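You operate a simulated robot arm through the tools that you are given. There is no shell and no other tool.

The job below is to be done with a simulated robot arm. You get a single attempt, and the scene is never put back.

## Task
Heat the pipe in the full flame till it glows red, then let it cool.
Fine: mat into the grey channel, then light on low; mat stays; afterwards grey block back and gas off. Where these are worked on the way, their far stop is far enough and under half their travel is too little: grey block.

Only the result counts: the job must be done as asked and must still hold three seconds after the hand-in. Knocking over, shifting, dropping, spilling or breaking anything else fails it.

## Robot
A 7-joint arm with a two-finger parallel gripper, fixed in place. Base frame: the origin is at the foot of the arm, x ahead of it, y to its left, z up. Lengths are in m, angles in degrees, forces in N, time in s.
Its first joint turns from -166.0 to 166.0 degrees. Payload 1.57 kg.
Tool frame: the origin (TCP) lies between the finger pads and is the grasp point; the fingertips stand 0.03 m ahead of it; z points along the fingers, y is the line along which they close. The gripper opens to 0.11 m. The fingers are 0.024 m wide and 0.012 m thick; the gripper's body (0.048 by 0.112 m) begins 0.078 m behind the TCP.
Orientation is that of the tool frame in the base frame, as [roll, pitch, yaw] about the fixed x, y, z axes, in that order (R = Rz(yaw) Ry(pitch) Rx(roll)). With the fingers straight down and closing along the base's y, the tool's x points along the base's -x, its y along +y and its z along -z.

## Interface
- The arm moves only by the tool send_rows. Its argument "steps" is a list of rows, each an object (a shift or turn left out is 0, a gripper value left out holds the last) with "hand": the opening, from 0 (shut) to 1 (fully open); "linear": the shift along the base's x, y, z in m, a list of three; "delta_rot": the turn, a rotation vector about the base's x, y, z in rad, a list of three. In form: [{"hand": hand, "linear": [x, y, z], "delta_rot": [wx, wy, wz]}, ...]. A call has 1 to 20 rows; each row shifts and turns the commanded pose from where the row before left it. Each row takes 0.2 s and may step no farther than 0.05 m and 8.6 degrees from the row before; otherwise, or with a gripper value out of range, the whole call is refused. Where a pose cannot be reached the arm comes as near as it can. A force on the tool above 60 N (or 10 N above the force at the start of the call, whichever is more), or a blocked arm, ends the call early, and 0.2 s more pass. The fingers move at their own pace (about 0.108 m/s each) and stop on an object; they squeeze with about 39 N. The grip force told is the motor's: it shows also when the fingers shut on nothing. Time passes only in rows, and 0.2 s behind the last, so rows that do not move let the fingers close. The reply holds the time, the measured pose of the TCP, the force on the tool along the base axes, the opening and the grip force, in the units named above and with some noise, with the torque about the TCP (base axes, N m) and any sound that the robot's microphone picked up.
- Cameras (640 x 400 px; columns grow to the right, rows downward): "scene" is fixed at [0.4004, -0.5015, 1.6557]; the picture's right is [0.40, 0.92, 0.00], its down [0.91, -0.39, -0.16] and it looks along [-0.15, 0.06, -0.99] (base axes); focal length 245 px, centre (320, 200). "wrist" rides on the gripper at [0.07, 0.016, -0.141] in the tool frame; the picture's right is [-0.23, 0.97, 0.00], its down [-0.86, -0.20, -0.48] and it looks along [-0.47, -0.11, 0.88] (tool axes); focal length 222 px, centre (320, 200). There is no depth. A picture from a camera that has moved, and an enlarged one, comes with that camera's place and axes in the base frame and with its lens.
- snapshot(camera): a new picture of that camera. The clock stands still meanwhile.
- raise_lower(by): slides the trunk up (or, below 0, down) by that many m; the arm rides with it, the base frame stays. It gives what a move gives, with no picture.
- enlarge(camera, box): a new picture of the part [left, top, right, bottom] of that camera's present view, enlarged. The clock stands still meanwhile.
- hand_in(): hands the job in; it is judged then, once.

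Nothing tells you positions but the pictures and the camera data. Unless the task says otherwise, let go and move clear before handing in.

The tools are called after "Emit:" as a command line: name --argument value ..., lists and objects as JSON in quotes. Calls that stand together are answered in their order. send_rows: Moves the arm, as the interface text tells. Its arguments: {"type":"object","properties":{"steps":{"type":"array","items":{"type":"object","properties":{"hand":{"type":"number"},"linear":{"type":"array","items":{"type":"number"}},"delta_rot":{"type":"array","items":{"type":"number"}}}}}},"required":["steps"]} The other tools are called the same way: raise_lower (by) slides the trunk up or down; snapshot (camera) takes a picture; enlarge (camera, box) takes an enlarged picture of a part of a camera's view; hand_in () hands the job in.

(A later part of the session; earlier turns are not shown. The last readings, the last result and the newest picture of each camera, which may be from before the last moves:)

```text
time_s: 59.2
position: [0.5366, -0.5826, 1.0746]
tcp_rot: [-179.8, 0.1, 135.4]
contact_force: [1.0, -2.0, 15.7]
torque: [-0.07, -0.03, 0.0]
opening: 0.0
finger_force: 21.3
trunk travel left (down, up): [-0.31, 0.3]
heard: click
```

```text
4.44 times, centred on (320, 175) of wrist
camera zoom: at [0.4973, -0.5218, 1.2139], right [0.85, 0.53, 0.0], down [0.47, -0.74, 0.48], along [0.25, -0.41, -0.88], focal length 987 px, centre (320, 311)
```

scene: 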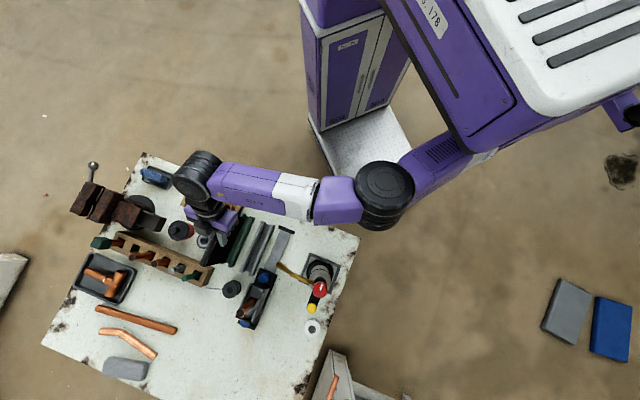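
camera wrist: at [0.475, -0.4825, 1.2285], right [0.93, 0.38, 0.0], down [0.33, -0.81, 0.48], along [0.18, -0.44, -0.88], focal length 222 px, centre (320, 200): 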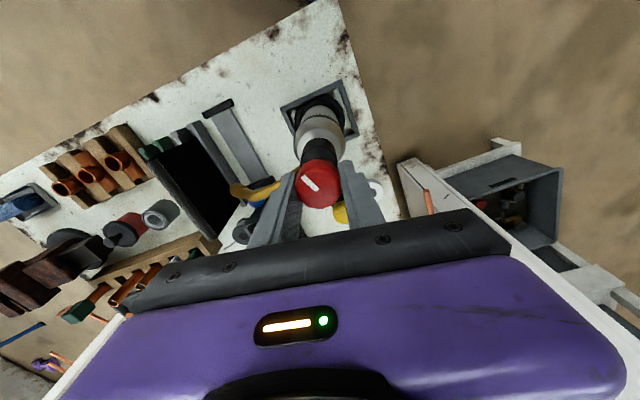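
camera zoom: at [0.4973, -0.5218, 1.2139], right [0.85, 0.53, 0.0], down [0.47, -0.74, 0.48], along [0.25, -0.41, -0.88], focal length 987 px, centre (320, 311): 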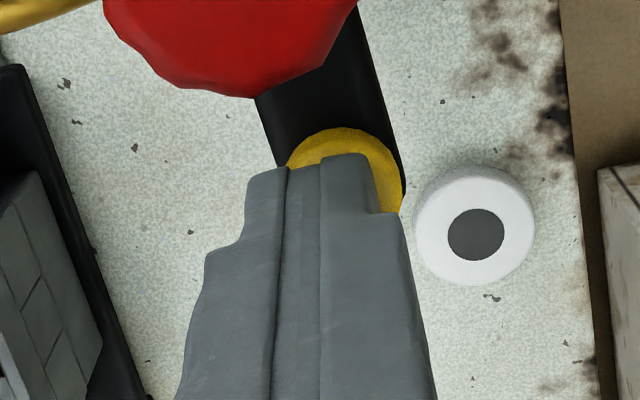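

It clicked. Let me see whether a flame is burning.

Emit:
snapshot --camera "scene"

Emit:
snapshot --camera "wrist"

Emit:
enlarge --camera "scene" --box '[220, 220, 350, 320]'

```text
taken
```

scene: 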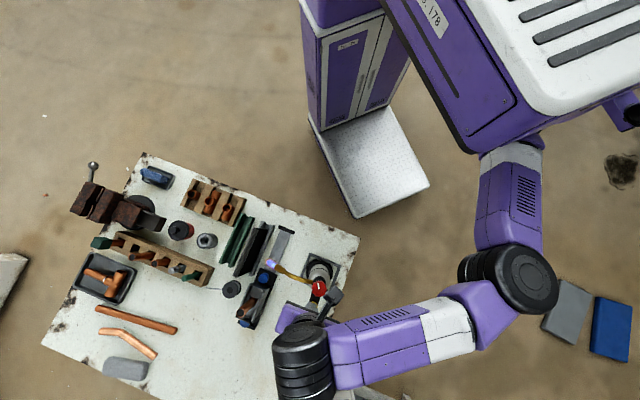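

```text
taken
camera wrist: at [0.4973, -0.5218, 1.2139], right [0.85, 0.53, 0.0], down [0.47, -0.74, 0.48], along [0.25, -0.41, -0.88], focal length 222 px, centre (320, 200)
```

wrist: 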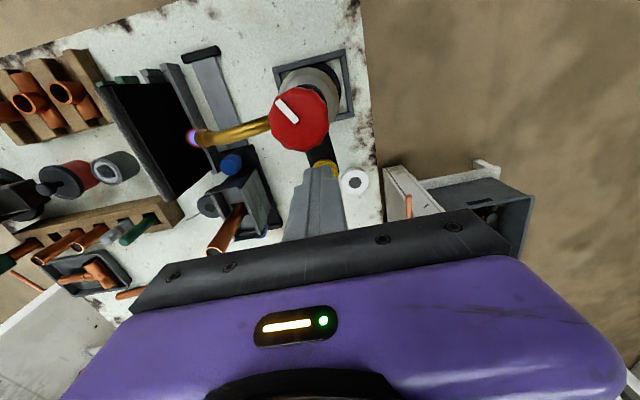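

```text
4.00 times, centred on (285, 270) of scene
camera zoom: at [0.4004, -0.5015, 1.6557], right [0.4, 0.92, 0.0], down [0.91, -0.39, -0.16], along [-0.15, 0.06, -0.99], focal length 979 px, centre (460, -80)
```

zoom: 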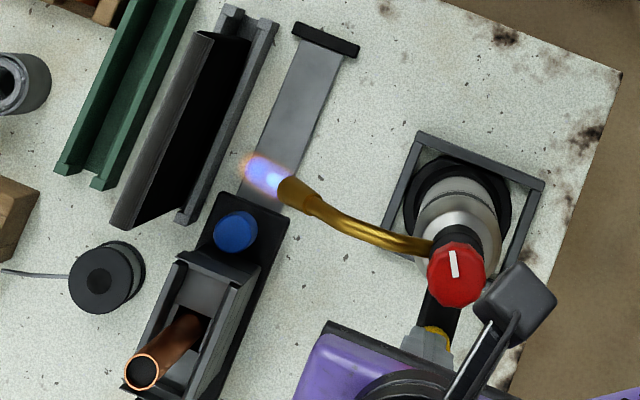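

A small flame is burning: lit on low. I'll lift off the button, return over the knob with the wrist turned back, and open the gas to full.

Emit:
send_rows --steps '[{"linear": [0, 0, 0.02]}, {"linear": [0, 0, 0.03]}, {"hand": 0.7, "linear": [-0.017, 0.017, 0.0], "delta_rot": [0, 0, -0.131]}, {"linear": [-0.0175, 0.0175, 0.0], "delta_rot": [0, 0, -0.131]}, {"delta_rot": [0, 0, -0.131]}, {"delta_rot": [0, 0, -0.131]}, {"delta_rot": [0, 0, -0.131]}, {"delta_rot": [0, 0, -0.131]}, {"linear": [0, 0, 0]}]'

Emit:
enlarge --camera "wrist" --box '[240, 120, 400, 220]'

```text
time_s: 61.2
position: [0.5043, -0.5492, 1.1218]
tcp_rot: [-179.9, -0.1, 90.3]
contact_force: [-0.2, -0.2, -0.1]
torque: [0.02, 0.02, -0.01]
opening: 0.0769
finger_force: 0.1
trunk travel left (down, up): [-0.31, 0.3]
```

```text
4.00 times, centred on (320, 170) of wrist
camera zoom: at [0.5191, -0.479, 1.2616], right [0.97, -0.22, 0.0], down [-0.19, -0.86, 0.48], along [-0.11, -0.46, -0.88], focal length 888 px, centre (320, 320)
```

zoom: 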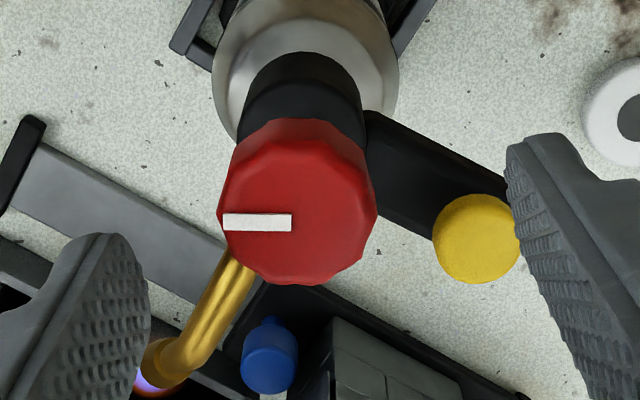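

The knob seems to lie a few millimetres off from before; I'll check against the earlier scene zoom whether the torch moved.

Emit:
enlarge --camera "scene" --box '[295, 255, 345, 320]'

Emit:
snapshot --camera "wrist"

```text
6.15 times, centred on (320, 288) of scene
camera zoom: at [0.4004, -0.5015, 1.6557], right [0.4, 0.92, 0.0], down [0.91, -0.39, -0.16], along [-0.15, 0.06, -0.99], focal length 1507 px, centre (320, -338)
```

zoom: 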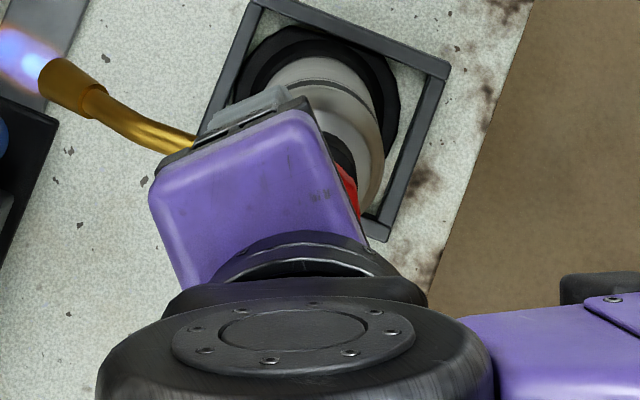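

```text
taken
camera wrist: at [0.5191, -0.479, 1.2616], right [0.97, -0.22, 0.0], down [-0.19, -0.86, 0.48], along [-0.11, -0.46, -0.88], focal length 222 px, centre (320, 200)
```

wrist: 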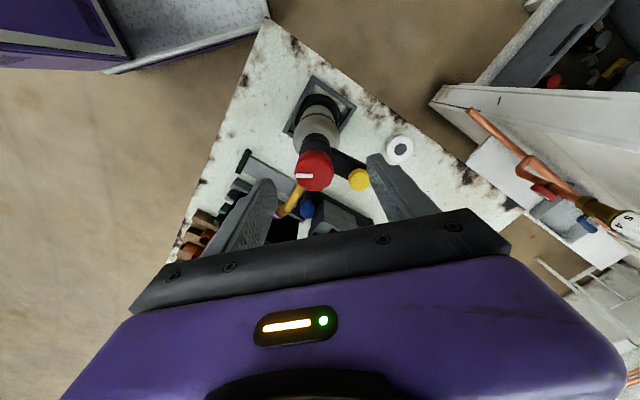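

Emit:
enlarge --camera "scene" --box '[280, 245, 345, 295]'

Emit:
enlarge --camera "wrist" --box '[260, 60, 380, 200]'

```text
8.00 times, centred on (312, 270) of scene
camera zoom: at [0.4004, -0.5015, 1.6557], right [0.4, 0.92, 0.0], down [0.91, -0.39, -0.16], along [-0.15, 0.06, -0.99], focal length 1959 px, centre (380, -360)
```

zoom: 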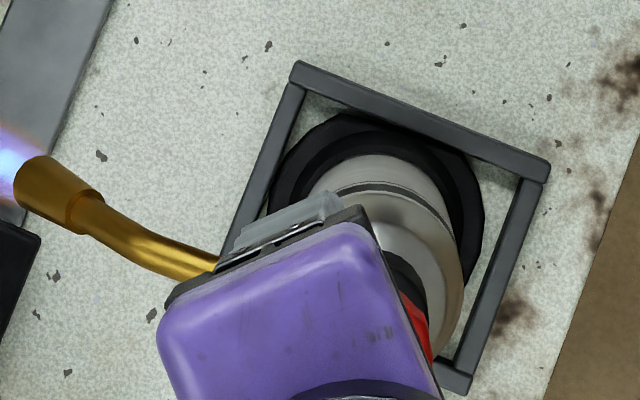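

```text
2.86 times, centred on (320, 130) of wrist
camera zoom: at [0.5191, -0.479, 1.2616], right [0.97, -0.22, 0.0], down [-0.19, -0.86, 0.48], along [-0.11, -0.46, -0.88], focal length 635 px, centre (320, 400)
```

zoom: 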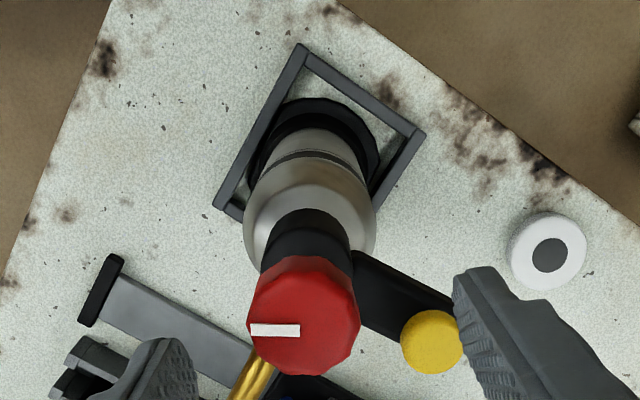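

Turning the knob dragged the torch itself about 5° round in its frame (nozzle tip moved ~1 cm along the rail direction), so I'll press down slightly while turning further, and afterwards re-square the torch by its button arm. First re-centre on the knob.

Emit:
send_rows --steps '[{"linear": [-0.006, 0.0, -0.005]}, {"linear": [0, 0, 0]}]'

Emit:
enlarge --camera "wrist" --box '[240, 120, 400, 220]'

```text
time_s: 61.8
position: [0.4972, -0.5464, 1.1156]
tcp_rot: [-179.9, -0.1, 90.4]
contact_force: [0.4, -0.4, -0.2]
torque: [0.02, -0.01, 0.02]
opening: 0.0767
finger_force: 0.0
trunk travel left (down, up): [-0.31, 0.3]
```

```text
4.00 times, centred on (320, 170) of wrist
camera zoom: at [0.513, -0.4786, 1.2564], right [0.98, -0.22, 0.0], down [-0.19, -0.86, 0.48], along [-0.11, -0.46, -0.88], focal length 888 px, centre (320, 320)
```

zoom: 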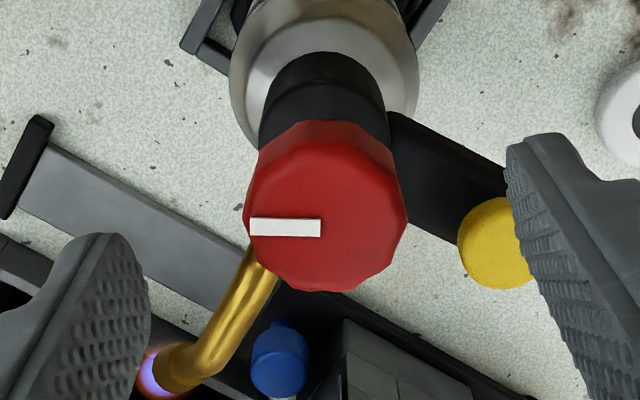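

Emit:
send_rows --steps '[{"linear": [0, -0.0018, -0.014]}, {"linear": [0, 0, -0.0135]}, {"hand": 0.45}, {"hand": 0.38}, {"hand": 0.32}, {"hand": 0.28}, {"hand": 0.24}, {"hand": 0.2}]'

Emit:
send_rows --steps '[{"hand": 0.2, "linear": [0, 0, -0.002]}, {"linear": [0, 0, 0]}]'

Emit:
enlarge --camera "wrist" --box '[220, 80, 400, 220]'

```text
time_s: 63.6
position: [0.4974, -0.5503, 1.0879]
tcp_rot: [-179.9, 0.0, 90.5]
contact_force: [1.4, 0.3, 1.0]
torque: [0.01, -0.09, -0.02]
opening: 0.0314
finger_force: 38.9
trunk travel left (down, up): [-0.31, 0.3]
```

```text
time_s: 64.2
position: [0.4981, -0.5498, 1.0889]
tcp_rot: [180.0, -0.1, 90.4]
contact_force: [4.0, -0.1, 20.2]
torque: [0.23, 0.01, -0.02]
opening: 0.0316
finger_force: 39.1
trunk travel left (down, up): [-0.31, 0.3]
```

```text
2.86 times, centred on (310, 150) of wrist
camera zoom: at [0.5129, -0.4804, 1.2284], right [0.98, -0.22, 0.0], down [-0.19, -0.86, 0.48], along [-0.11, -0.47, -0.88], focal length 635 px, centre (349, 343)
```

zoom: 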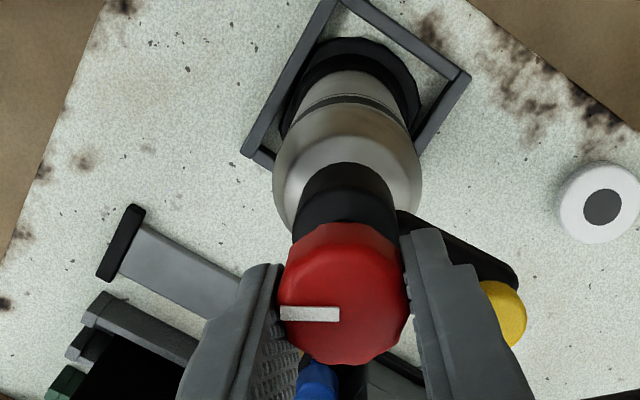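

Pressing with about 20 N to pin the torch; now turning on counter-clockwise.

Emit:
send_rows --steps '[{"hand": 0.2, "delta_rot": [0, 0, 0.07]}, {"delta_rot": [0, 0, 0.07]}, {"delta_rot": [0, 0, 0.07]}, {"delta_rot": [0, 0, 0.07]}, {"delta_rot": [0, 0, 0.07]}, {"linear": [0, 0, 0]}]'

Emit:
enlarge --camera "wrist" --box '[200, 80, 400, 220]'

Emit:
enlarge --camera "scene" --box '[250, 235, 350, 315]'

```text
time_s: 65.6
position: [0.4979, -0.5499, 1.0885]
tcp_rot: [-180.0, -0.1, 110.5]
contact_force: [7.4, -1.1, 31.2]
torque: [-0.1, -0.22, -0.04]
opening: 0.0317
finger_force: 39.6
trunk travel left (down, up): [-0.31, 0.3]
```

```text
2.86 times, centred on (300, 150) of wrist
camera zoom: at [0.4873, -0.4787, 1.228], right [0.99, 0.13, 0.0], down [0.11, -0.87, 0.48], along [0.06, -0.47, -0.88], focal length 635 px, centre (377, 343)
```

zoom: 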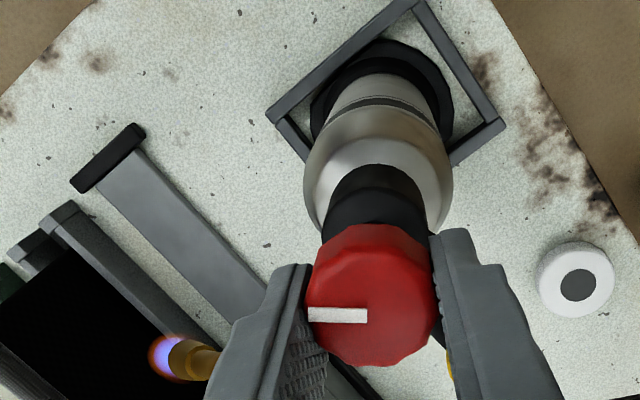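

```text
5.00 times, centred on (300, 275) of scene
camera zoom: at [0.4004, -0.5015, 1.6557], right [0.4, 0.92, 0.0], down [0.91, -0.39, -0.16], along [-0.15, 0.06, -0.99], focal length 1224 px, centre (420, -175)
```

zoom: 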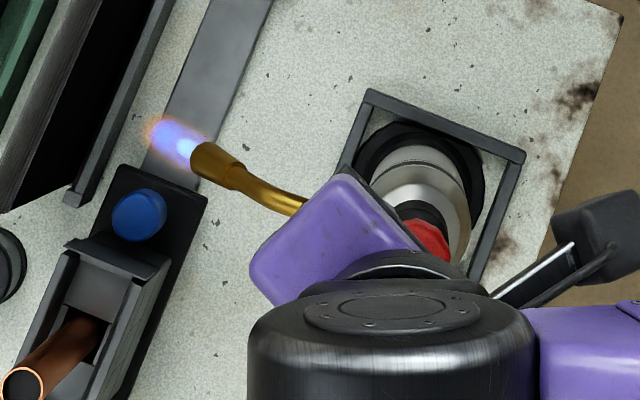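

Emit:
send_rows --steps '[{"hand": 0.2, "linear": [-0.0005, 0, 0.0015], "delta_rot": [0, 0, 0.07]}, {"delta_rot": [0, 0, 0.07]}, {"delta_rot": [0, 0, 0.07]}, {"delta_rot": [0, 0, 0.07]}, {"delta_rot": [0, 0, 0.07]}, {"linear": [0, 0, 0]}]'

Emit:
enlarge --camera "wrist" --box '[200, 80, 400, 220]'

Emit:
enlarge --camera "scene" --box '[250, 235, 350, 315]'

```text
time_s: 67.0
position: [0.4984, -0.5493, 1.0864]
tcp_rot: [180.0, -0.2, 130.5]
contact_force: [3.5, -0.3, 5.4]
torque: [-0.19, -0.39, -0.03]
opening: 0.0316
finger_force: 39.1
trunk travel left (down, up): [-0.31, 0.3]
```

```text
2.86 times, centred on (300, 150) of wrist
camera zoom: at [0.464, -0.4866, 1.2281], right [0.89, 0.46, 0.0], down [0.41, -0.78, 0.48], along [0.22, -0.42, -0.88], focal length 635 px, centre (377, 343)
```

zoom: 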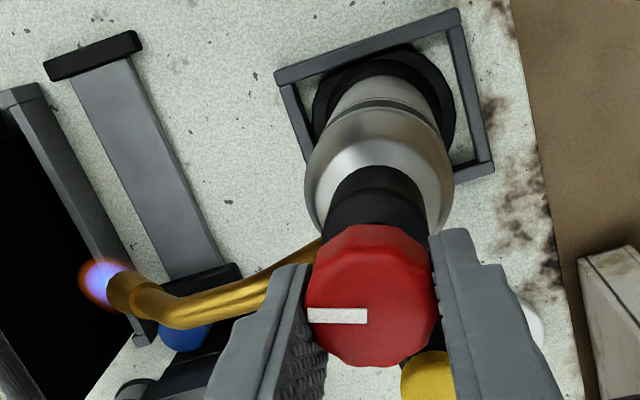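

```text
5.00 times, centred on (300, 275) of scene
camera zoom: at [0.4004, -0.5015, 1.6557], right [0.4, 0.92, 0.0], down [0.91, -0.39, -0.16], along [-0.15, 0.06, -0.99], focal length 1224 px, centre (420, -175)
```

zoom: 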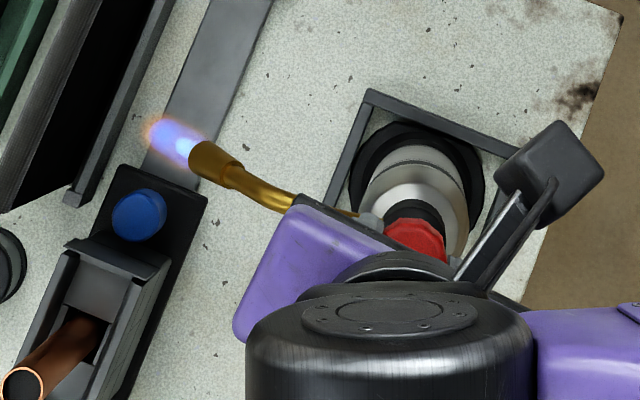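

Torch stays put now. Continuing to turn; the flame has not grown yet.

Emit:
send_rows --steps '[{"hand": 0.2, "linear": [-0.0004, 0, -0.001], "delta_rot": [0, 0, 0.07]}, {"delta_rot": [0, 0, 0.07]}, {"delta_rot": [0, 0, 0.07]}, {"delta_rot": [0, 0, 0.07]}, {"delta_rot": [0, 0, 0.07]}, {"linear": [0, 0, 0]}]'

Emit:
enlarge --camera "wrist" --box '[200, 80, 400, 220]'

Emit:
enlarge --camera "scene" --box '[250, 235, 350, 315]'

```text
time_s: 68.4
position: [0.497, -0.551, 1.088]
tcp_rot: [-180.0, -0.1, 150.7]
contact_force: [6.8, 2.4, 13.5]
torque: [-0.06, -0.8, -0.06]
opening: 0.0315
finger_force: 38.7
trunk travel left (down, up): [-0.31, 0.3]
```

```text
2.86 times, centred on (300, 150) of wrist
camera zoom: at [0.4436, -0.502, 1.2281], right [0.68, 0.74, 0.0], down [0.65, -0.59, 0.48], along [0.35, -0.32, -0.88], focal length 635 px, centre (377, 343)
```

zoom: 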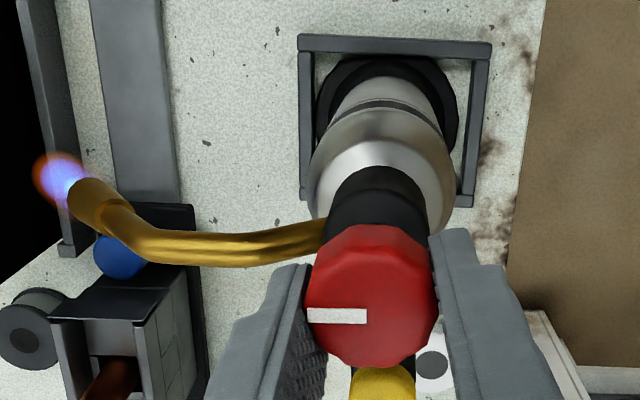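

```text
5.00 times, centred on (300, 275) of scene
camera zoom: at [0.4004, -0.5015, 1.6557], right [0.4, 0.92, 0.0], down [0.91, -0.39, -0.16], along [-0.15, 0.06, -0.99], focal length 1224 px, centre (420, -175)
```

zoom: 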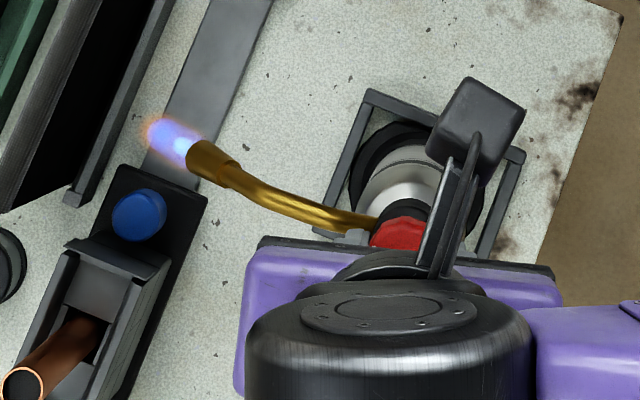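

Emit:
send_rows --steps '[{"hand": 0.2, "linear": [-0.0006, 0, 0], "delta_rot": [0, 0, 0.07]}, {"delta_rot": [0, 0, 0.07]}, {"delta_rot": [0, 0, 0.07]}, {"delta_rot": [0, 0, 0.07]}, {"delta_rot": [0, 0, 0.07]}, {"linear": [0, 0, 0]}]'

Emit:
enlarge --camera "wrist" --box '[200, 80, 400, 220]'

Emit:
enlarge --camera "scene" --box '[250, 235, 350, 315]'

```text
time_s: 69.8
position: [0.4961, -0.55, 1.0885]
tcp_rot: [-179.8, -0.2, 170.6]
contact_force: [5.7, 3.0, 15.3]
torque: [0.2, -0.47, 0.03]
opening: 0.0316
finger_force: 39.4
trunk travel left (down, up): [-0.31, 0.3]
```

```text
2.86 times, centred on (300, 150) of wrist
camera zoom: at [0.43, -0.5227, 1.2282], right [0.38, 0.92, 0.0], down [0.81, -0.34, 0.48], along [0.44, -0.18, -0.88], focal length 635 px, centre (377, 343)
```

zoom: 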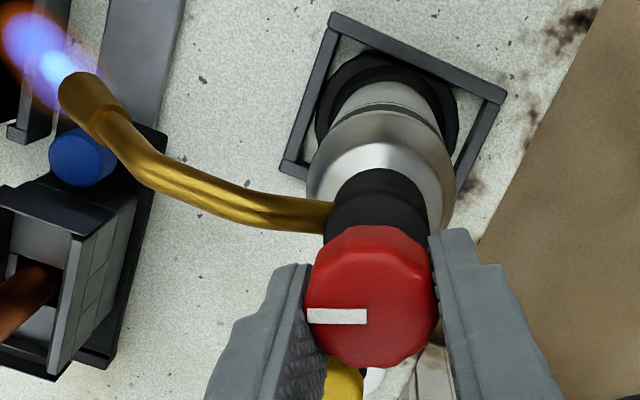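

```text
5.00 times, centred on (300, 275) of scene
camera zoom: at [0.4004, -0.5015, 1.6557], right [0.4, 0.92, 0.0], down [0.91, -0.39, -0.16], along [-0.15, 0.06, -0.99], focal length 1224 px, centre (420, -175)
```

zoom: 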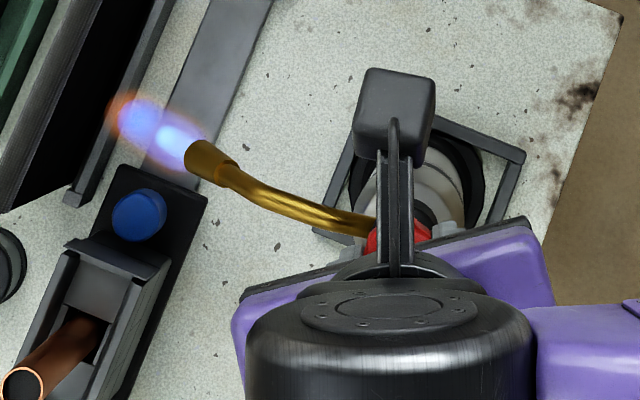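

The flame has jumped to a bigger level at about 110°. I'll turn on a bit more to find the stop or confirm it's full.

Emit:
send_rows --steps '[{"hand": 0.2, "delta_rot": [0, 0, 0.06]}, {"delta_rot": [0, 0, 0.06]}, {"delta_rot": [0, 0, 0.06]}, {"linear": [0, 0, 0]}]'

Emit:
enlarge --camera "wrist" --box '[200, 80, 400, 220]'

Emit:
enlarge --camera "scene" --box '[250, 235, 350, 315]'

```text
time_s: 70.8
position: [0.4969, -0.5497, 1.0871]
tcp_rot: [-179.9, -0.1, -179.2]
contact_force: [4.4, 1.7, 17.3]
torque: [0.03, -0.37, -0.02]
opening: 0.0317
finger_force: 38.6
trunk travel left (down, up): [-0.31, 0.3]
```

```text
2.86 times, centred on (300, 150) of wrist
camera zoom: at [0.426, -0.5344, 1.2281], right [0.21, 0.98, 0.0], down [0.86, -0.18, 0.48], along [0.47, -0.1, -0.88], focal length 635 px, centre (377, 343)
```

zoom: 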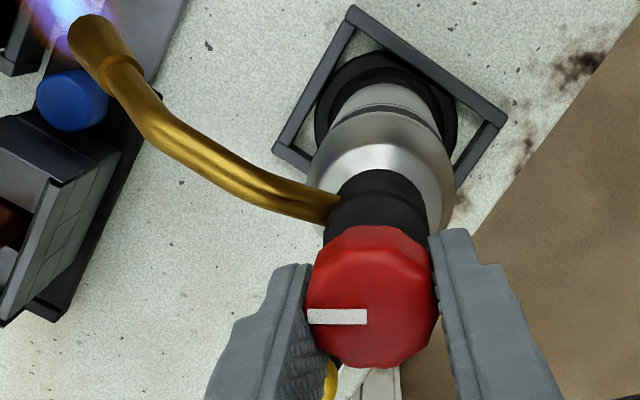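

```text
5.00 times, centred on (300, 275) of scene
camera zoom: at [0.4004, -0.5015, 1.6557], right [0.4, 0.92, 0.0], down [0.91, -0.39, -0.16], along [-0.15, 0.06, -0.99], focal length 1224 px, centre (420, -175)
```

zoom: 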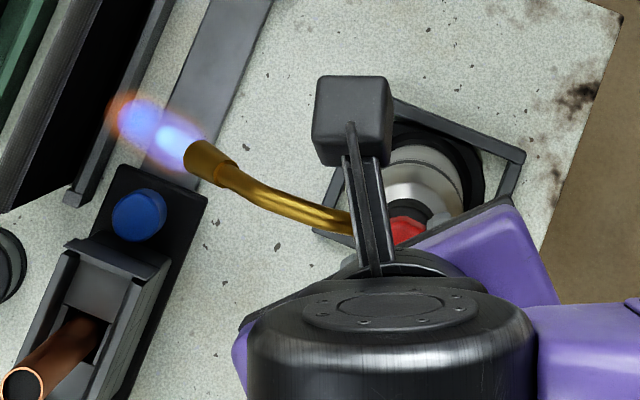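

Emit:
send_rows --steps '[{"hand": 0.2, "delta_rot": [0, 0, 0.05]}, {"delta_rot": [0, 0, 0.05]}, {"delta_rot": [0, 0, 0.05]}, {"linear": [0, 0, 0]}]'

Emit:
enlarge --camera "wrist" --box '[200, 80, 400, 220]'

Emit:
enlarge --camera "scene" --box '[250, 235, 350, 315]'

```text
time_s: 71.8
position: [0.498, -0.5491, 1.0879]
tcp_rot: [-179.9, -0.1, -170.5]
contact_force: [4.3, 2.7, 17.7]
torque: [0.19, -0.13, -0.05]
opening: 0.0317
finger_force: 39.1
trunk travel left (down, up): [-0.31, 0.3]
```

```text
2.86 times, centred on (300, 150) of wrist
camera zoom: at [0.4246, -0.5446, 1.228], right [0.06, 1.0, 0.0], down [0.88, -0.05, 0.48], along [0.48, -0.03, -0.88], focal length 635 px, centre (377, 343)
```

zoom: 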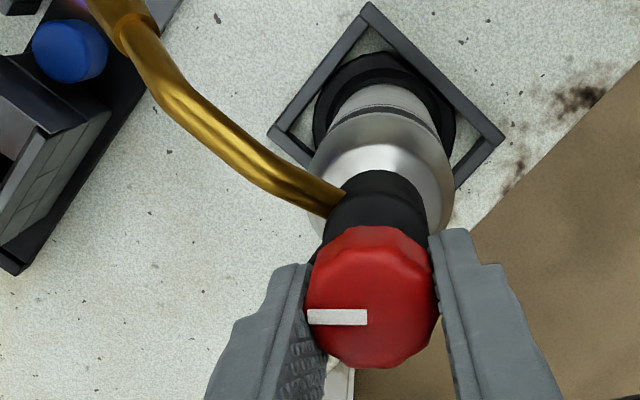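

```text
5.00 times, centred on (300, 275) of scene
camera zoom: at [0.4004, -0.5015, 1.6557], right [0.4, 0.92, 0.0], down [0.91, -0.39, -0.16], along [-0.15, 0.06, -0.99], focal length 1224 px, centre (420, -175)
```

zoom: 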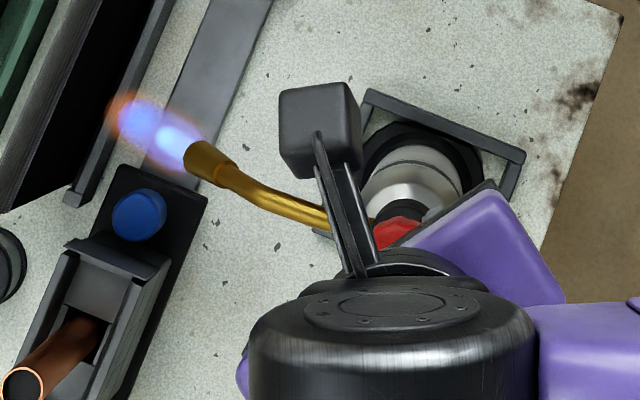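

Emit:
send_rows --steps '[{"hand": 0.2, "delta_rot": [0, 0, 0.06]}, {"delta_rot": [0, 0, 0.06]}, {"delta_rot": [0, 0, 0.06]}, {"delta_rot": [0, 0, 0.06]}, {"linear": [0, 0, 0]}]'

Emit:
enlarge --camera "wrist" --box '[200, 80, 400, 220]'

Emit:
enlarge --camera "scene" --box '[250, 235, 350, 315]'

```text
time_s: 73.0
position: [0.496, -0.5486, 1.0872]
tcp_rot: [-179.9, -0.2, -156.7]
contact_force: [6.6, 3.6, 29.2]
torque: [0.18, -0.2, -0.38]
opening: 0.0317
finger_force: 39.0
trunk travel left (down, up): [-0.31, 0.3]
```

```text
2.86 times, centred on (300, 150) of wrist
camera zoom: at [0.4245, -0.5612, 1.2277], right [-0.18, 0.98, 0.0], down [0.87, 0.16, 0.48], along [0.47, 0.08, -0.88], focal length 635 px, centre (377, 343)
```

zoom: 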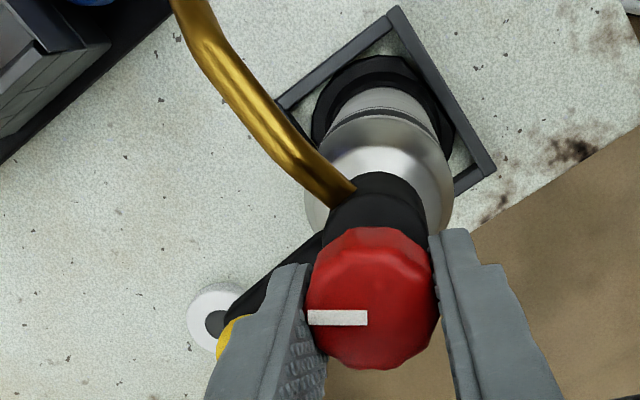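

```text
5.00 times, centred on (300, 275) of scene
camera zoom: at [0.4004, -0.5015, 1.6557], right [0.4, 0.92, 0.0], down [0.91, -0.39, -0.16], along [-0.15, 0.06, -0.99], focal length 1224 px, centre (420, -175)
```

zoom: 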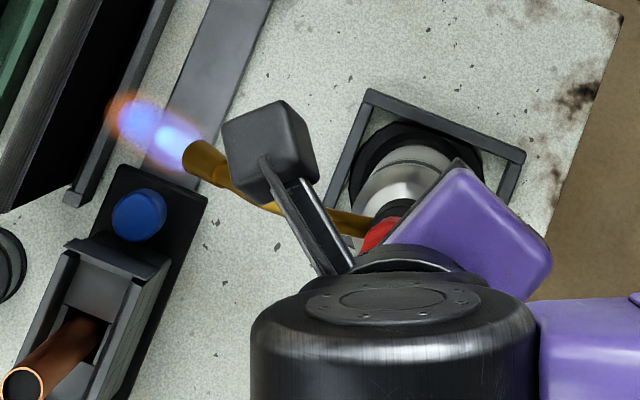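

At roughly 140° the knob meets its stop (torque -0.38), so the gas is fully open. I'll relax the twist and pressure, release and rise, then check the torch's orientation.

Emit:
send_rows --steps '[{"hand": 0.2, "linear": [0, 0, 0.003], "delta_rot": [0, 0, -0.025]}, {"linear": [0, 0, 0]}, {"hand": 0.4}, {"hand": 0.6}, {"hand": 0.6}, {"linear": [0, 0, 0.025]}, {"linear": [0, 0, 0.03]}, {"linear": [0, 0.02, 0.02]}, {"linear": [0, 0.04, 0.0]}, {"linear": [0, 0.04, 0.0]}]'

Emit:
enlarge --camera "scene" --box '[295, 255, 345, 320]'

Emit:
enlarge --camera "scene" --box '[220, 220, 350, 320]'

```text
time_s: 75.2
position: [0.4977, -0.449, 1.165]
tcp_rot: [-179.8, -0.1, -158.1]
contact_force: [0.4, 0.3, 0.3]
torque: [0.06, -0.03, -0.03]
opening: 0.0661
finger_force: 0.1
trunk travel left (down, up): [-0.31, 0.3]
```

```text
6.15 times, centred on (320, 288) of scene
camera zoom: at [0.4004, -0.5015, 1.6557], right [0.4, 0.92, 0.0], down [0.91, -0.39, -0.16], along [-0.15, 0.06, -0.99], focal length 1507 px, centre (320, -338)
```

zoom: 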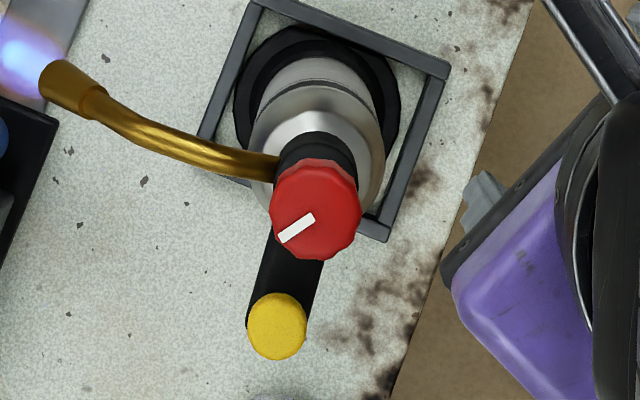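

```text
4.00 times, centred on (285, 270) of scene
camera zoom: at [0.4004, -0.5015, 1.6557], right [0.4, 0.92, 0.0], down [0.91, -0.39, -0.16], along [-0.15, 0.06, -0.99], focal length 979 px, centre (460, -80)
```

zoom: 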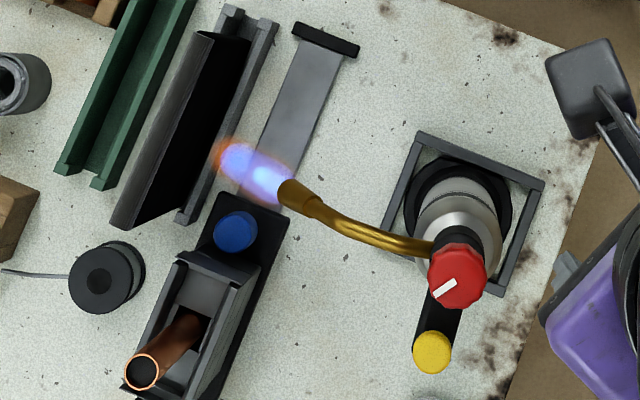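

The torch is turned about 6° from its original heading, which would put the flame ~1.4 cm off the pipe. I'll re-square it by closing the fingers symmetrically around the button arm at its original position, which limits the push to ~5 mm.

Emit:
send_rows --steps '[{"hand": 0.7, "delta_rot": [0, 0, -0.131]}, {"delta_rot": [0, 0, -0.131]}, {"delta_rot": [0, 0, -0.131]}, {"delta_rot": [0, 0, -0.131]}, {"delta_rot": [0, 0, -0.131]}, {"linear": [0.009, -0.035, 0.0], "delta_rot": [0, 0, -0.131]}, {"linear": [0.009, -0.035, 0.0], "delta_rot": [0, 0, -0.131]}, {"linear": [0.009, -0.035, 0.0], "delta_rot": [0, 0, -0.131]}, {"linear": [0.009, -0.033, 0.0], "delta_rot": [0, 0, -0.13]}, {"linear": [0, 0, 0]}]'

Emit:
enlarge --camera "wrist" --box '[240, 100, 400, 220]'

```text
time_s: 77.4
position: [0.5331, -0.5889, 1.1681]
tcp_rot: [-180.0, -0.1, 134.2]
contact_force: [0.3, 0.3, -0.2]
torque: [0.01, -0.01, 0.01]
opening: 0.077
finger_force: 0.0
trunk travel left (down, up): [-0.31, 0.3]
```

```text
3.33 times, centred on (320, 160) of wrist
camera zoom: at [0.4961, -0.5286, 1.3073], right [0.86, 0.52, 0.0], down [0.45, -0.75, 0.48], along [0.25, -0.41, -0.88], focal length 740 px, centre (320, 333)
```

zoom: 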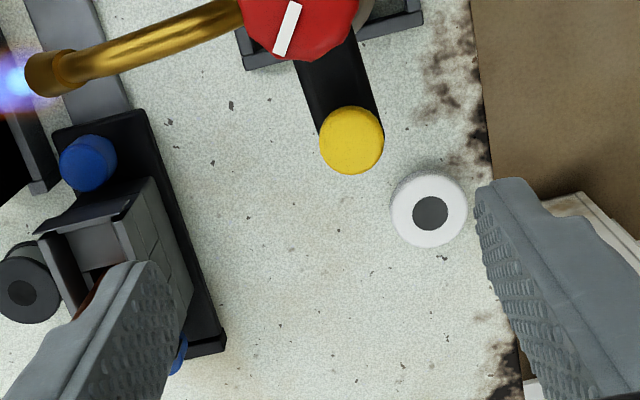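

The target is simply the same cross-rail coordinate as the knob axis (arm parallel to the rail, as it was at the start). I'll adjust ~2 mm, descend beside the button and close slowly.

Emit:
send_rows --steps '[{"linear": [0.0013, 0.0013, -0.03]}, {"linear": [0, 0, -0.04]}, {"linear": [0, 0, -0.03]}, {"linear": [0, 0, -0.014]}, {"linear": [0, 0, 0]}]'

Emit:
enlarge --camera "wrist" --box '[240, 100, 400, 220]'

```text
time_s: 78.6
position: [0.5347, -0.5849, 1.053]
tcp_rot: [-179.9, 0.0, 134.3]
contact_force: [-0.2, 0.1, 0.6]
torque: [0.01, 0.03, 0.01]
opening: 0.077
finger_force: 0.0
trunk travel left (down, up): [-0.31, 0.3]
```

```text
3.33 times, centred on (320, 160) of wrist
camera zoom: at [0.4966, -0.5239, 1.1941], right [0.86, 0.52, 0.0], down [0.46, -0.75, 0.48], along [0.25, -0.41, -0.88], focal length 740 px, centre (320, 333)
```

zoom: 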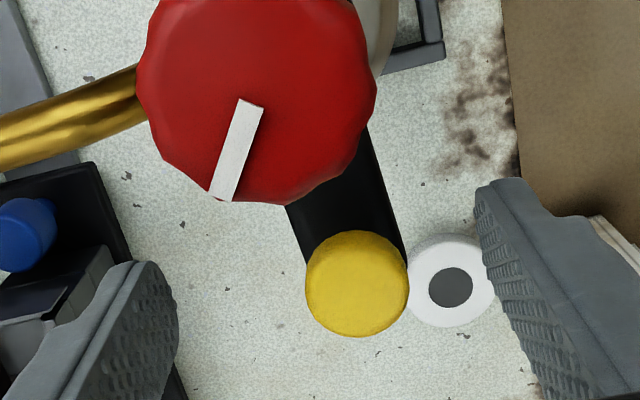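

Emit:
send_rows --steps '[{"hand": 0.5, "linear": [-0.0008, -0.0008, 0]}, {"hand": 0.42}, {"hand": 0.36}, {"linear": [0, 0, 0]}]'

Emit:
enlarge --camera "wrist" --box '[240, 100, 400, 220]'

```text
time_s: 79.6
position: [0.5333, -0.5859, 1.0535]
tcp_rot: [-180.0, -0.1, 134.3]
contact_force: [1.4, -0.3, 0.0]
torque: [0.04, -0.07, 0.05]
opening: 0.0408
finger_force: 0.4
trunk travel left (down, up): [-0.31, 0.3]
```

```text
3.33 times, centred on (320, 160) of wrist
camera zoom: at [0.4957, -0.5249, 1.1934], right [0.86, 0.52, 0.0], down [0.46, -0.75, 0.48], along [0.25, -0.41, -0.88], focal length 740 px, centre (320, 333)
```

zoom: 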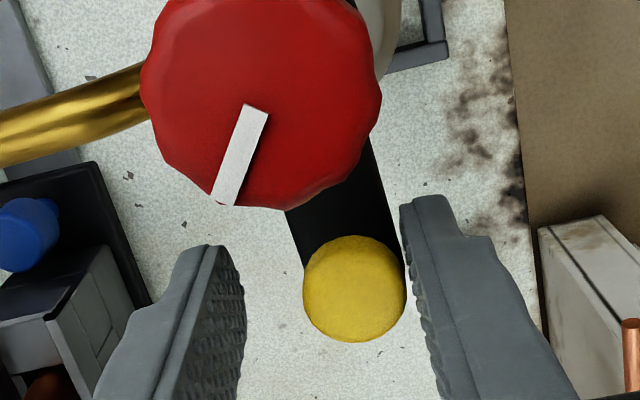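

The finger has just met the button. I'll close further in small increments and compare the nozzle with its original picture position.

Emit:
send_rows --steps '[{"hand": 0.33}, {"hand": 0.3}, {"hand": 0.3}]'

Emit:
enlarge --camera "scene" --box '[200, 200, 360, 350]'

Emit:
enlarge --camera "wrist" --box '[240, 100, 400, 220]'

```text
time_s: 80.4
position: [0.5335, -0.5859, 1.053]
tcp_rot: [-179.9, -0.1, 134.3]
contact_force: [1.7, 0.6, 0.2]
torque: [0.04, -0.05, 0.02]
opening: 0.0344
finger_force: 0.9
trunk travel left (down, up): [-0.31, 0.3]
```

```text
2.67 times, centred on (280, 275) of scene
camera zoom: at [0.4004, -0.5015, 1.6557], right [0.4, 0.92, 0.0], down [0.91, -0.39, -0.16], along [-0.15, 0.06, -0.99], focal length 653 px, centre (427, 0)
```

zoom: 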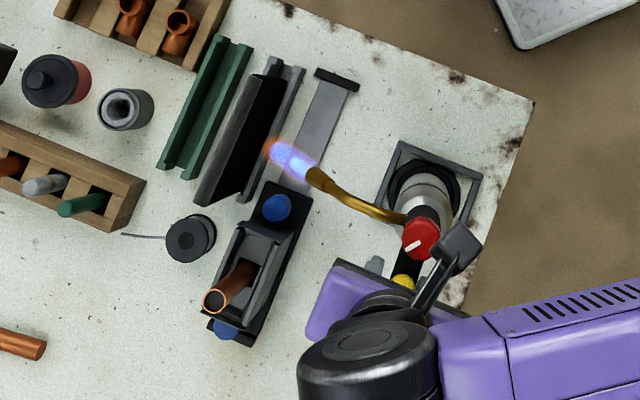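

```text
3.33 times, centred on (320, 160) of wrist
camera zoom: at [0.4956, -0.5249, 1.1933], right [0.86, 0.52, 0.0], down [0.46, -0.75, 0.48], along [0.25, -0.41, -0.88], focal length 740 px, centre (320, 333)
```

zoom: 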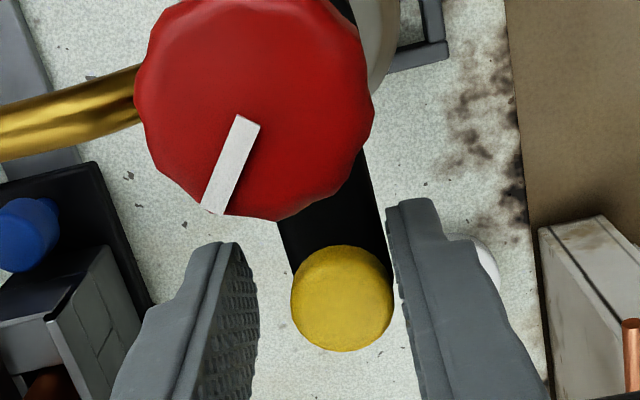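

Emit:
enlarge --camera "scene" --box '[295, 255, 345, 320]'

```text
6.15 times, centred on (320, 288) of scene
camera zoom: at [0.4004, -0.5015, 1.6557], right [0.4, 0.92, 0.0], down [0.91, -0.39, -0.16], along [-0.15, 0.06, -0.99], focal length 1507 px, centre (320, -338)
```

zoom: 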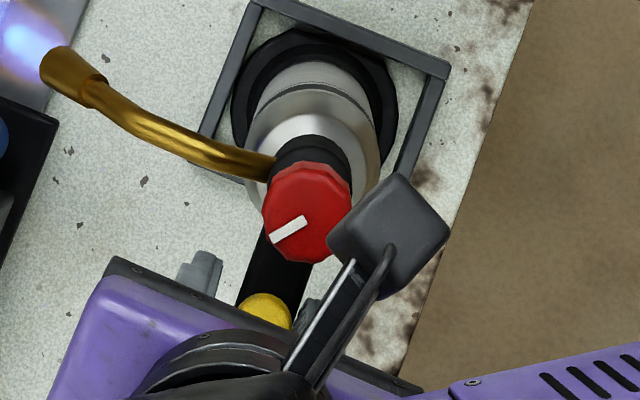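

The nozzle is back within about 0.5° of its original heading (2–3 mm offset). I'll release here and lift away.

Emit:
send_rows --steps '[{"hand": 0.45}, {"hand": 0.6}, {"hand": 0.7}, {"linear": [0, 0, 0.03]}, {"linear": [0, 0, 0.04]}, {"linear": [0, 0, 0.04]}, {"linear": [-0.02, 0.04, 0.01]}, {"linear": [-0.02, 0.04, 0.0]}, {"linear": [-0.02, 0.04, 0.0]}]'

Emit:
enlarge --camera "scene" --box '[295, 255, 345, 320]'

Emit:
enlarge --camera "scene" --box '[200, 200, 360, 350]'

```text
time_s: 82.4
position: [0.4743, -0.466, 1.1719]
tcp_rot: [-180.0, 0.0, 134.3]
contact_force: [0.3, 0.4, -0.3]
torque: [0.02, 0.0, -0.03]
opening: 0.077
finger_force: 0.1
trunk travel left (down, up): [-0.31, 0.3]
```

```text
6.15 times, centred on (320, 288) of scene
camera zoom: at [0.4004, -0.5015, 1.6557], right [0.4, 0.92, 0.0], down [0.91, -0.39, -0.16], along [-0.15, 0.06, -0.99], focal length 1507 px, centre (320, -338)
```

zoom: 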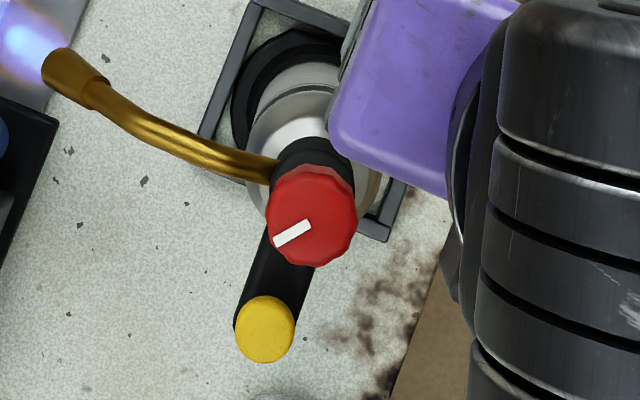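

```text
2.67 times, centred on (280, 275) of scene
camera zoom: at [0.4004, -0.5015, 1.6557], right [0.4, 0.92, 0.0], down [0.91, -0.39, -0.16], along [-0.15, 0.06, -0.99], focal length 653 px, centre (427, 0)
```

zoom: 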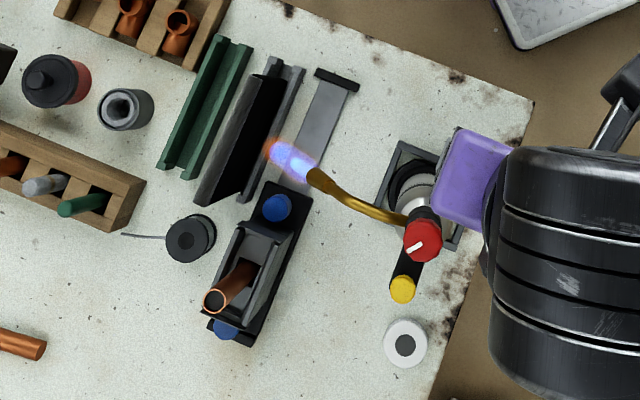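

The torch is acceptably aligned and burning at full. Now the sled: I'll come in low from the near bench edge, tool tilted about 65° and yawed 10° to keep the hand clear of the mat and below the nozzle.

Emit:
send_rows --steps '[{"hand": 0.45, "linear": [-0.0174, -0.0104, 0.0], "delta_rot": [0, 0, -0.0873]}, {"linear": [-0.0174, -0.0104, 0.0], "delta_rot": [0, 0, -0.0873]}, {"linear": [-0.0174, -0.0104, 0.0], "delta_rot": [-0.107, -0.0735, 0]}, {"linear": [-0.0174, -0.0104, -0.01], "delta_rot": [-0.107, -0.0735, 0]}, {"linear": [-0.0174, -0.0104, -0.01], "delta_rot": [-0.107, -0.0735, 0]}, {"linear": [-0.0174, -0.0104, -0.02], "delta_rot": [-0.107, -0.0735, 0]}, {"linear": [-0.0174, -0.0104, -0.02], "delta_rot": [-0.107, -0.0735, 0]}, {"linear": [-0.0174, -0.0104, -0.02], "delta_rot": [-0.107, -0.0735, 0]}, {"linear": [-0.0174, -0.0104, -0.02], "delta_rot": [-0.107, -0.0735, 0]}, {"linear": [0, 0, -0.02], "delta_rot": [-0.107, -0.0735, 0]}, {"linear": [0, 0, 0], "delta_rot": [-0.078, -0.0535, 0]}]'

Emit:
snapshot --camera "wrist"

Emit:
snapshot --camera "scene"

```text
time_s: 84.8
position: [0.3208, -0.5629, 1.0532]
tcp_rot: [179.7, 64.7, 124.3]
contact_force: [-0.4, 0.2, 0.2]
torque: [-0.02, 0.0, -0.02]
opening: 0.0494
finger_force: 0.0
trunk travel left (down, up): [-0.31, 0.3]
```

```text
taken
camera wrist: at [0.2435, -0.424, 1.0484], right [0.86, 0.47, 0.21], down [-0.21, -0.06, 0.98], along [0.47, -0.88, 0.05], focal length 222 px, centre (320, 200)
```

wrist: 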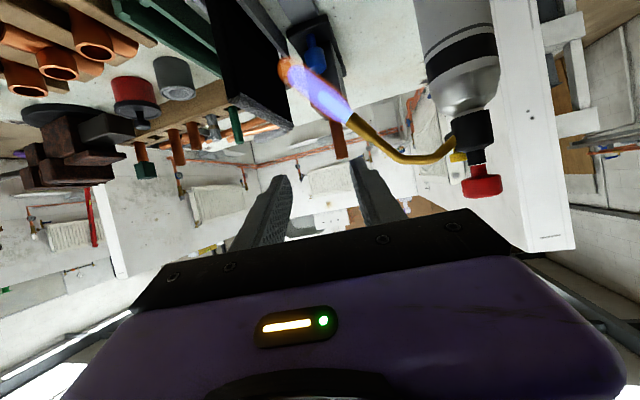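

```text
taken
```

scene: 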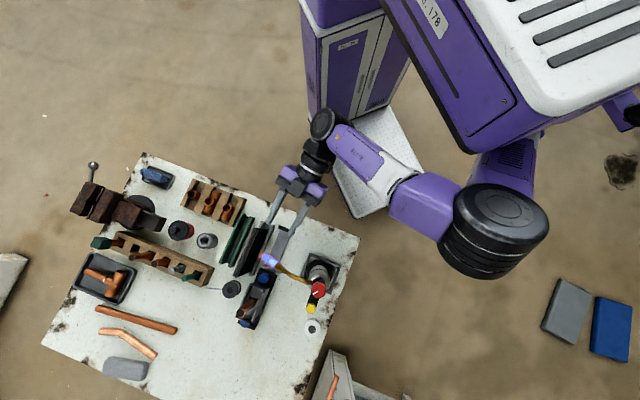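

Everything in place; the flame slants down across the rail onto the mat. I'll zoom on the rail stop, peg and flame to settle the exact approach height.

Emit:
enlarge --camera "wrist" --box '[230, 0, 390, 110]'

Emit:
enlarge --camera "wrist" --box '[260, 0, 360, 170]'

```text
3.64 times, centred on (310, 55) of wrist
camera zoom: at [0.2435, -0.424, 1.0484], right [0.86, 0.47, 0.21], down [-0.21, -0.06, 0.98], along [0.47, -0.88, 0.05], focal length 808 px, centre (356, 727)
```

zoom: 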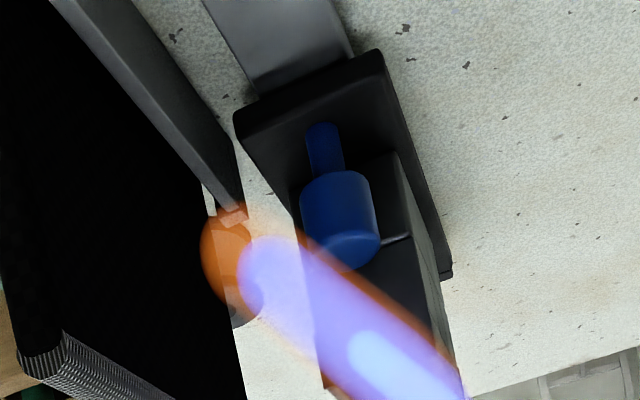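

```text
2.35 times, centred on (310, 85) of wrist
camera zoom: at [0.2435, -0.424, 1.0484], right [0.86, 0.47, 0.21], down [-0.21, -0.06, 0.98], along [0.47, -0.88, 0.05], focal length 523 px, centre (344, 471)
```

zoom: 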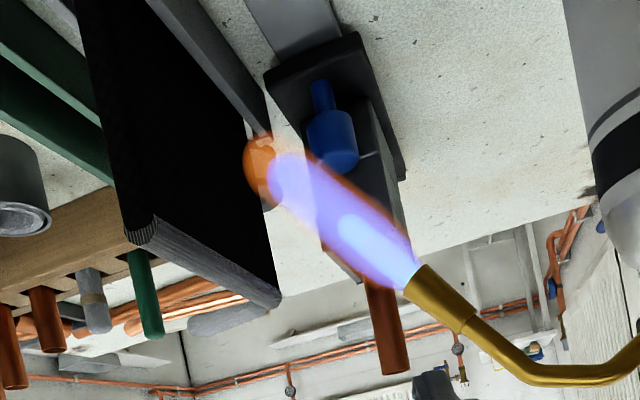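

Peg cap: z 0.848–0.871, centre e1≈0.815, e2≈0.183. I'll flatten the tool to about 75°, drop to z≈0.866 behind the flame line, and check before moving in.

Emit:
send_rows --steps '[{"hand": 0.5, "linear": [0.0021, -0.0073, -0.03], "delta_rot": [-0.072, -0.0493, 0]}, {"linear": [0.0021, -0.0073, -0.035], "delta_rot": [-0.072, -0.0493, 0]}, {"linear": [0.0021, -0.0073, -0.04]}, {"linear": [0.0021, -0.0073, -0.04]}, {"linear": [0.0021, -0.0072, -0.0427]}, {"linear": [0, 0, 0]}]'

Emit:
snapshot --camera "wrist"

Emit:
enlarge --camera "wrist" --box '[260, 80, 400, 220]'

```text
time_s: 86.2
position: [0.3279, -0.5988, 0.8624]
tcp_rot: [179.4, 74.8, 123.8]
contact_force: [-0.1, 0.1, -0.7]
torque: [0.01, 0.02, -0.03]
opening: 0.0551
finger_force: 0.0
trunk travel left (down, up): [-0.31, 0.3]
```

```text
taken
camera wrist: at [0.2535, -0.4618, 0.8312], right [0.84, 0.5, 0.22], down [-0.3, 0.08, 0.95], along [0.46, -0.86, 0.22], focal length 222 px, centre (320, 200)
```

wrist: 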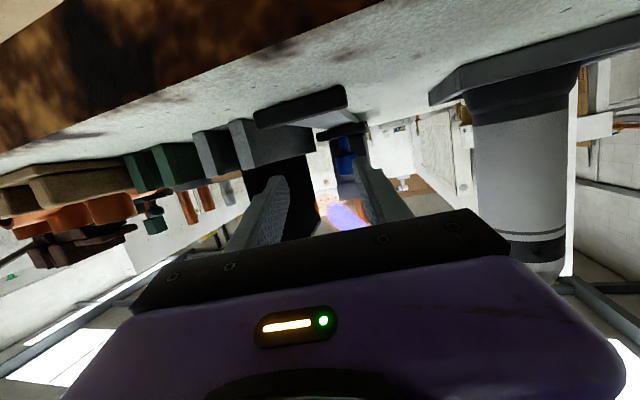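

```text
2.86 times, centred on (330, 150) of wrist
camera zoom: at [0.2535, -0.4618, 0.8312], right [0.84, 0.5, 0.22], down [-0.3, 0.08, 0.95], along [0.46, -0.86, 0.22], focal length 635 px, centre (291, 343)
```

zoom: 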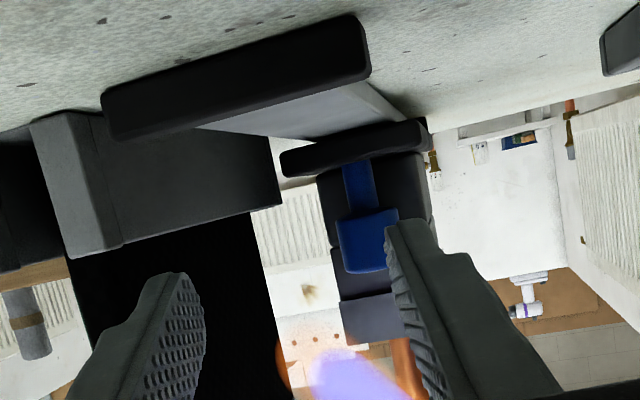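

The view from below shows the stop bar, sled plate and peg clearly. I'll advance most of the way and check centring.

Emit:
send_rows --steps '[{"linear": [0.0203, -0.0188, 0.0004]}, {"linear": [0.0203, -0.0188, 0.0004]}, {"linear": [0.0203, -0.0188, 0.0004]}, {"linear": [0.0203, -0.0188, 0.0004]}, {"linear": [0, 0, 0]}]'

Emit:
snapshot --camera "wrist"

Emit:
enlarge --camera "wrist" --box '[260, 80, 400, 220]'

```text
time_s: 87.4
position: [0.4098, -0.6749, 0.8649]
tcp_rot: [179.4, 74.8, 123.8]
contact_force: [0.2, 0.2, -0.8]
torque: [0.0, -0.02, 0.02]
opening: 0.0549
finger_force: 0.0
trunk travel left (down, up): [-0.31, 0.3]
```

```text
taken
camera wrist: at [0.3341, -0.5382, 0.833], right [0.84, 0.5, 0.22], down [-0.3, 0.08, 0.95], along [0.46, -0.86, 0.22], focal length 222 px, centre (320, 200)
```

wrist: 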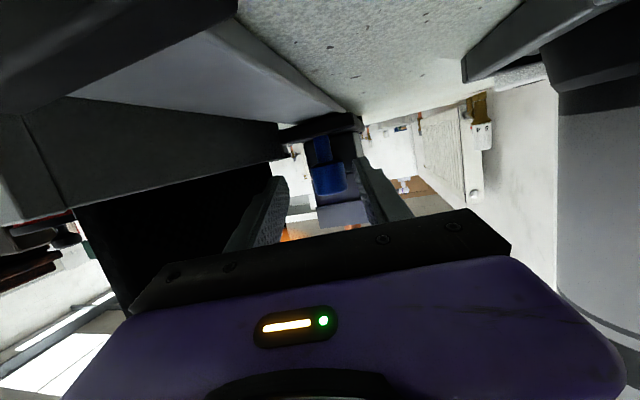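

```text
2.86 times, centred on (330, 150) of wrist
camera zoom: at [0.3341, -0.5382, 0.833], right [0.84, 0.5, 0.22], down [-0.3, 0.08, 0.95], along [0.46, -0.86, 0.22], focal length 635 px, centre (291, 343)
```

zoom: 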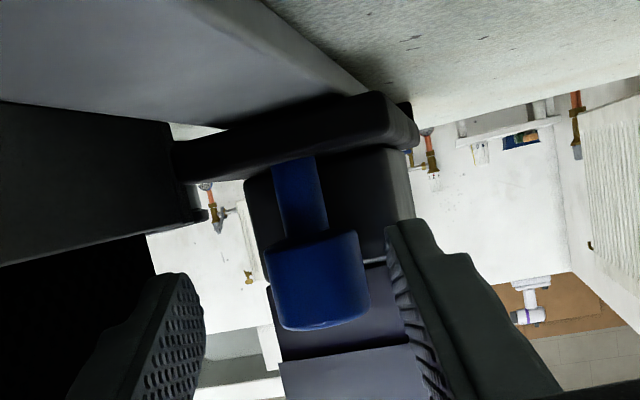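

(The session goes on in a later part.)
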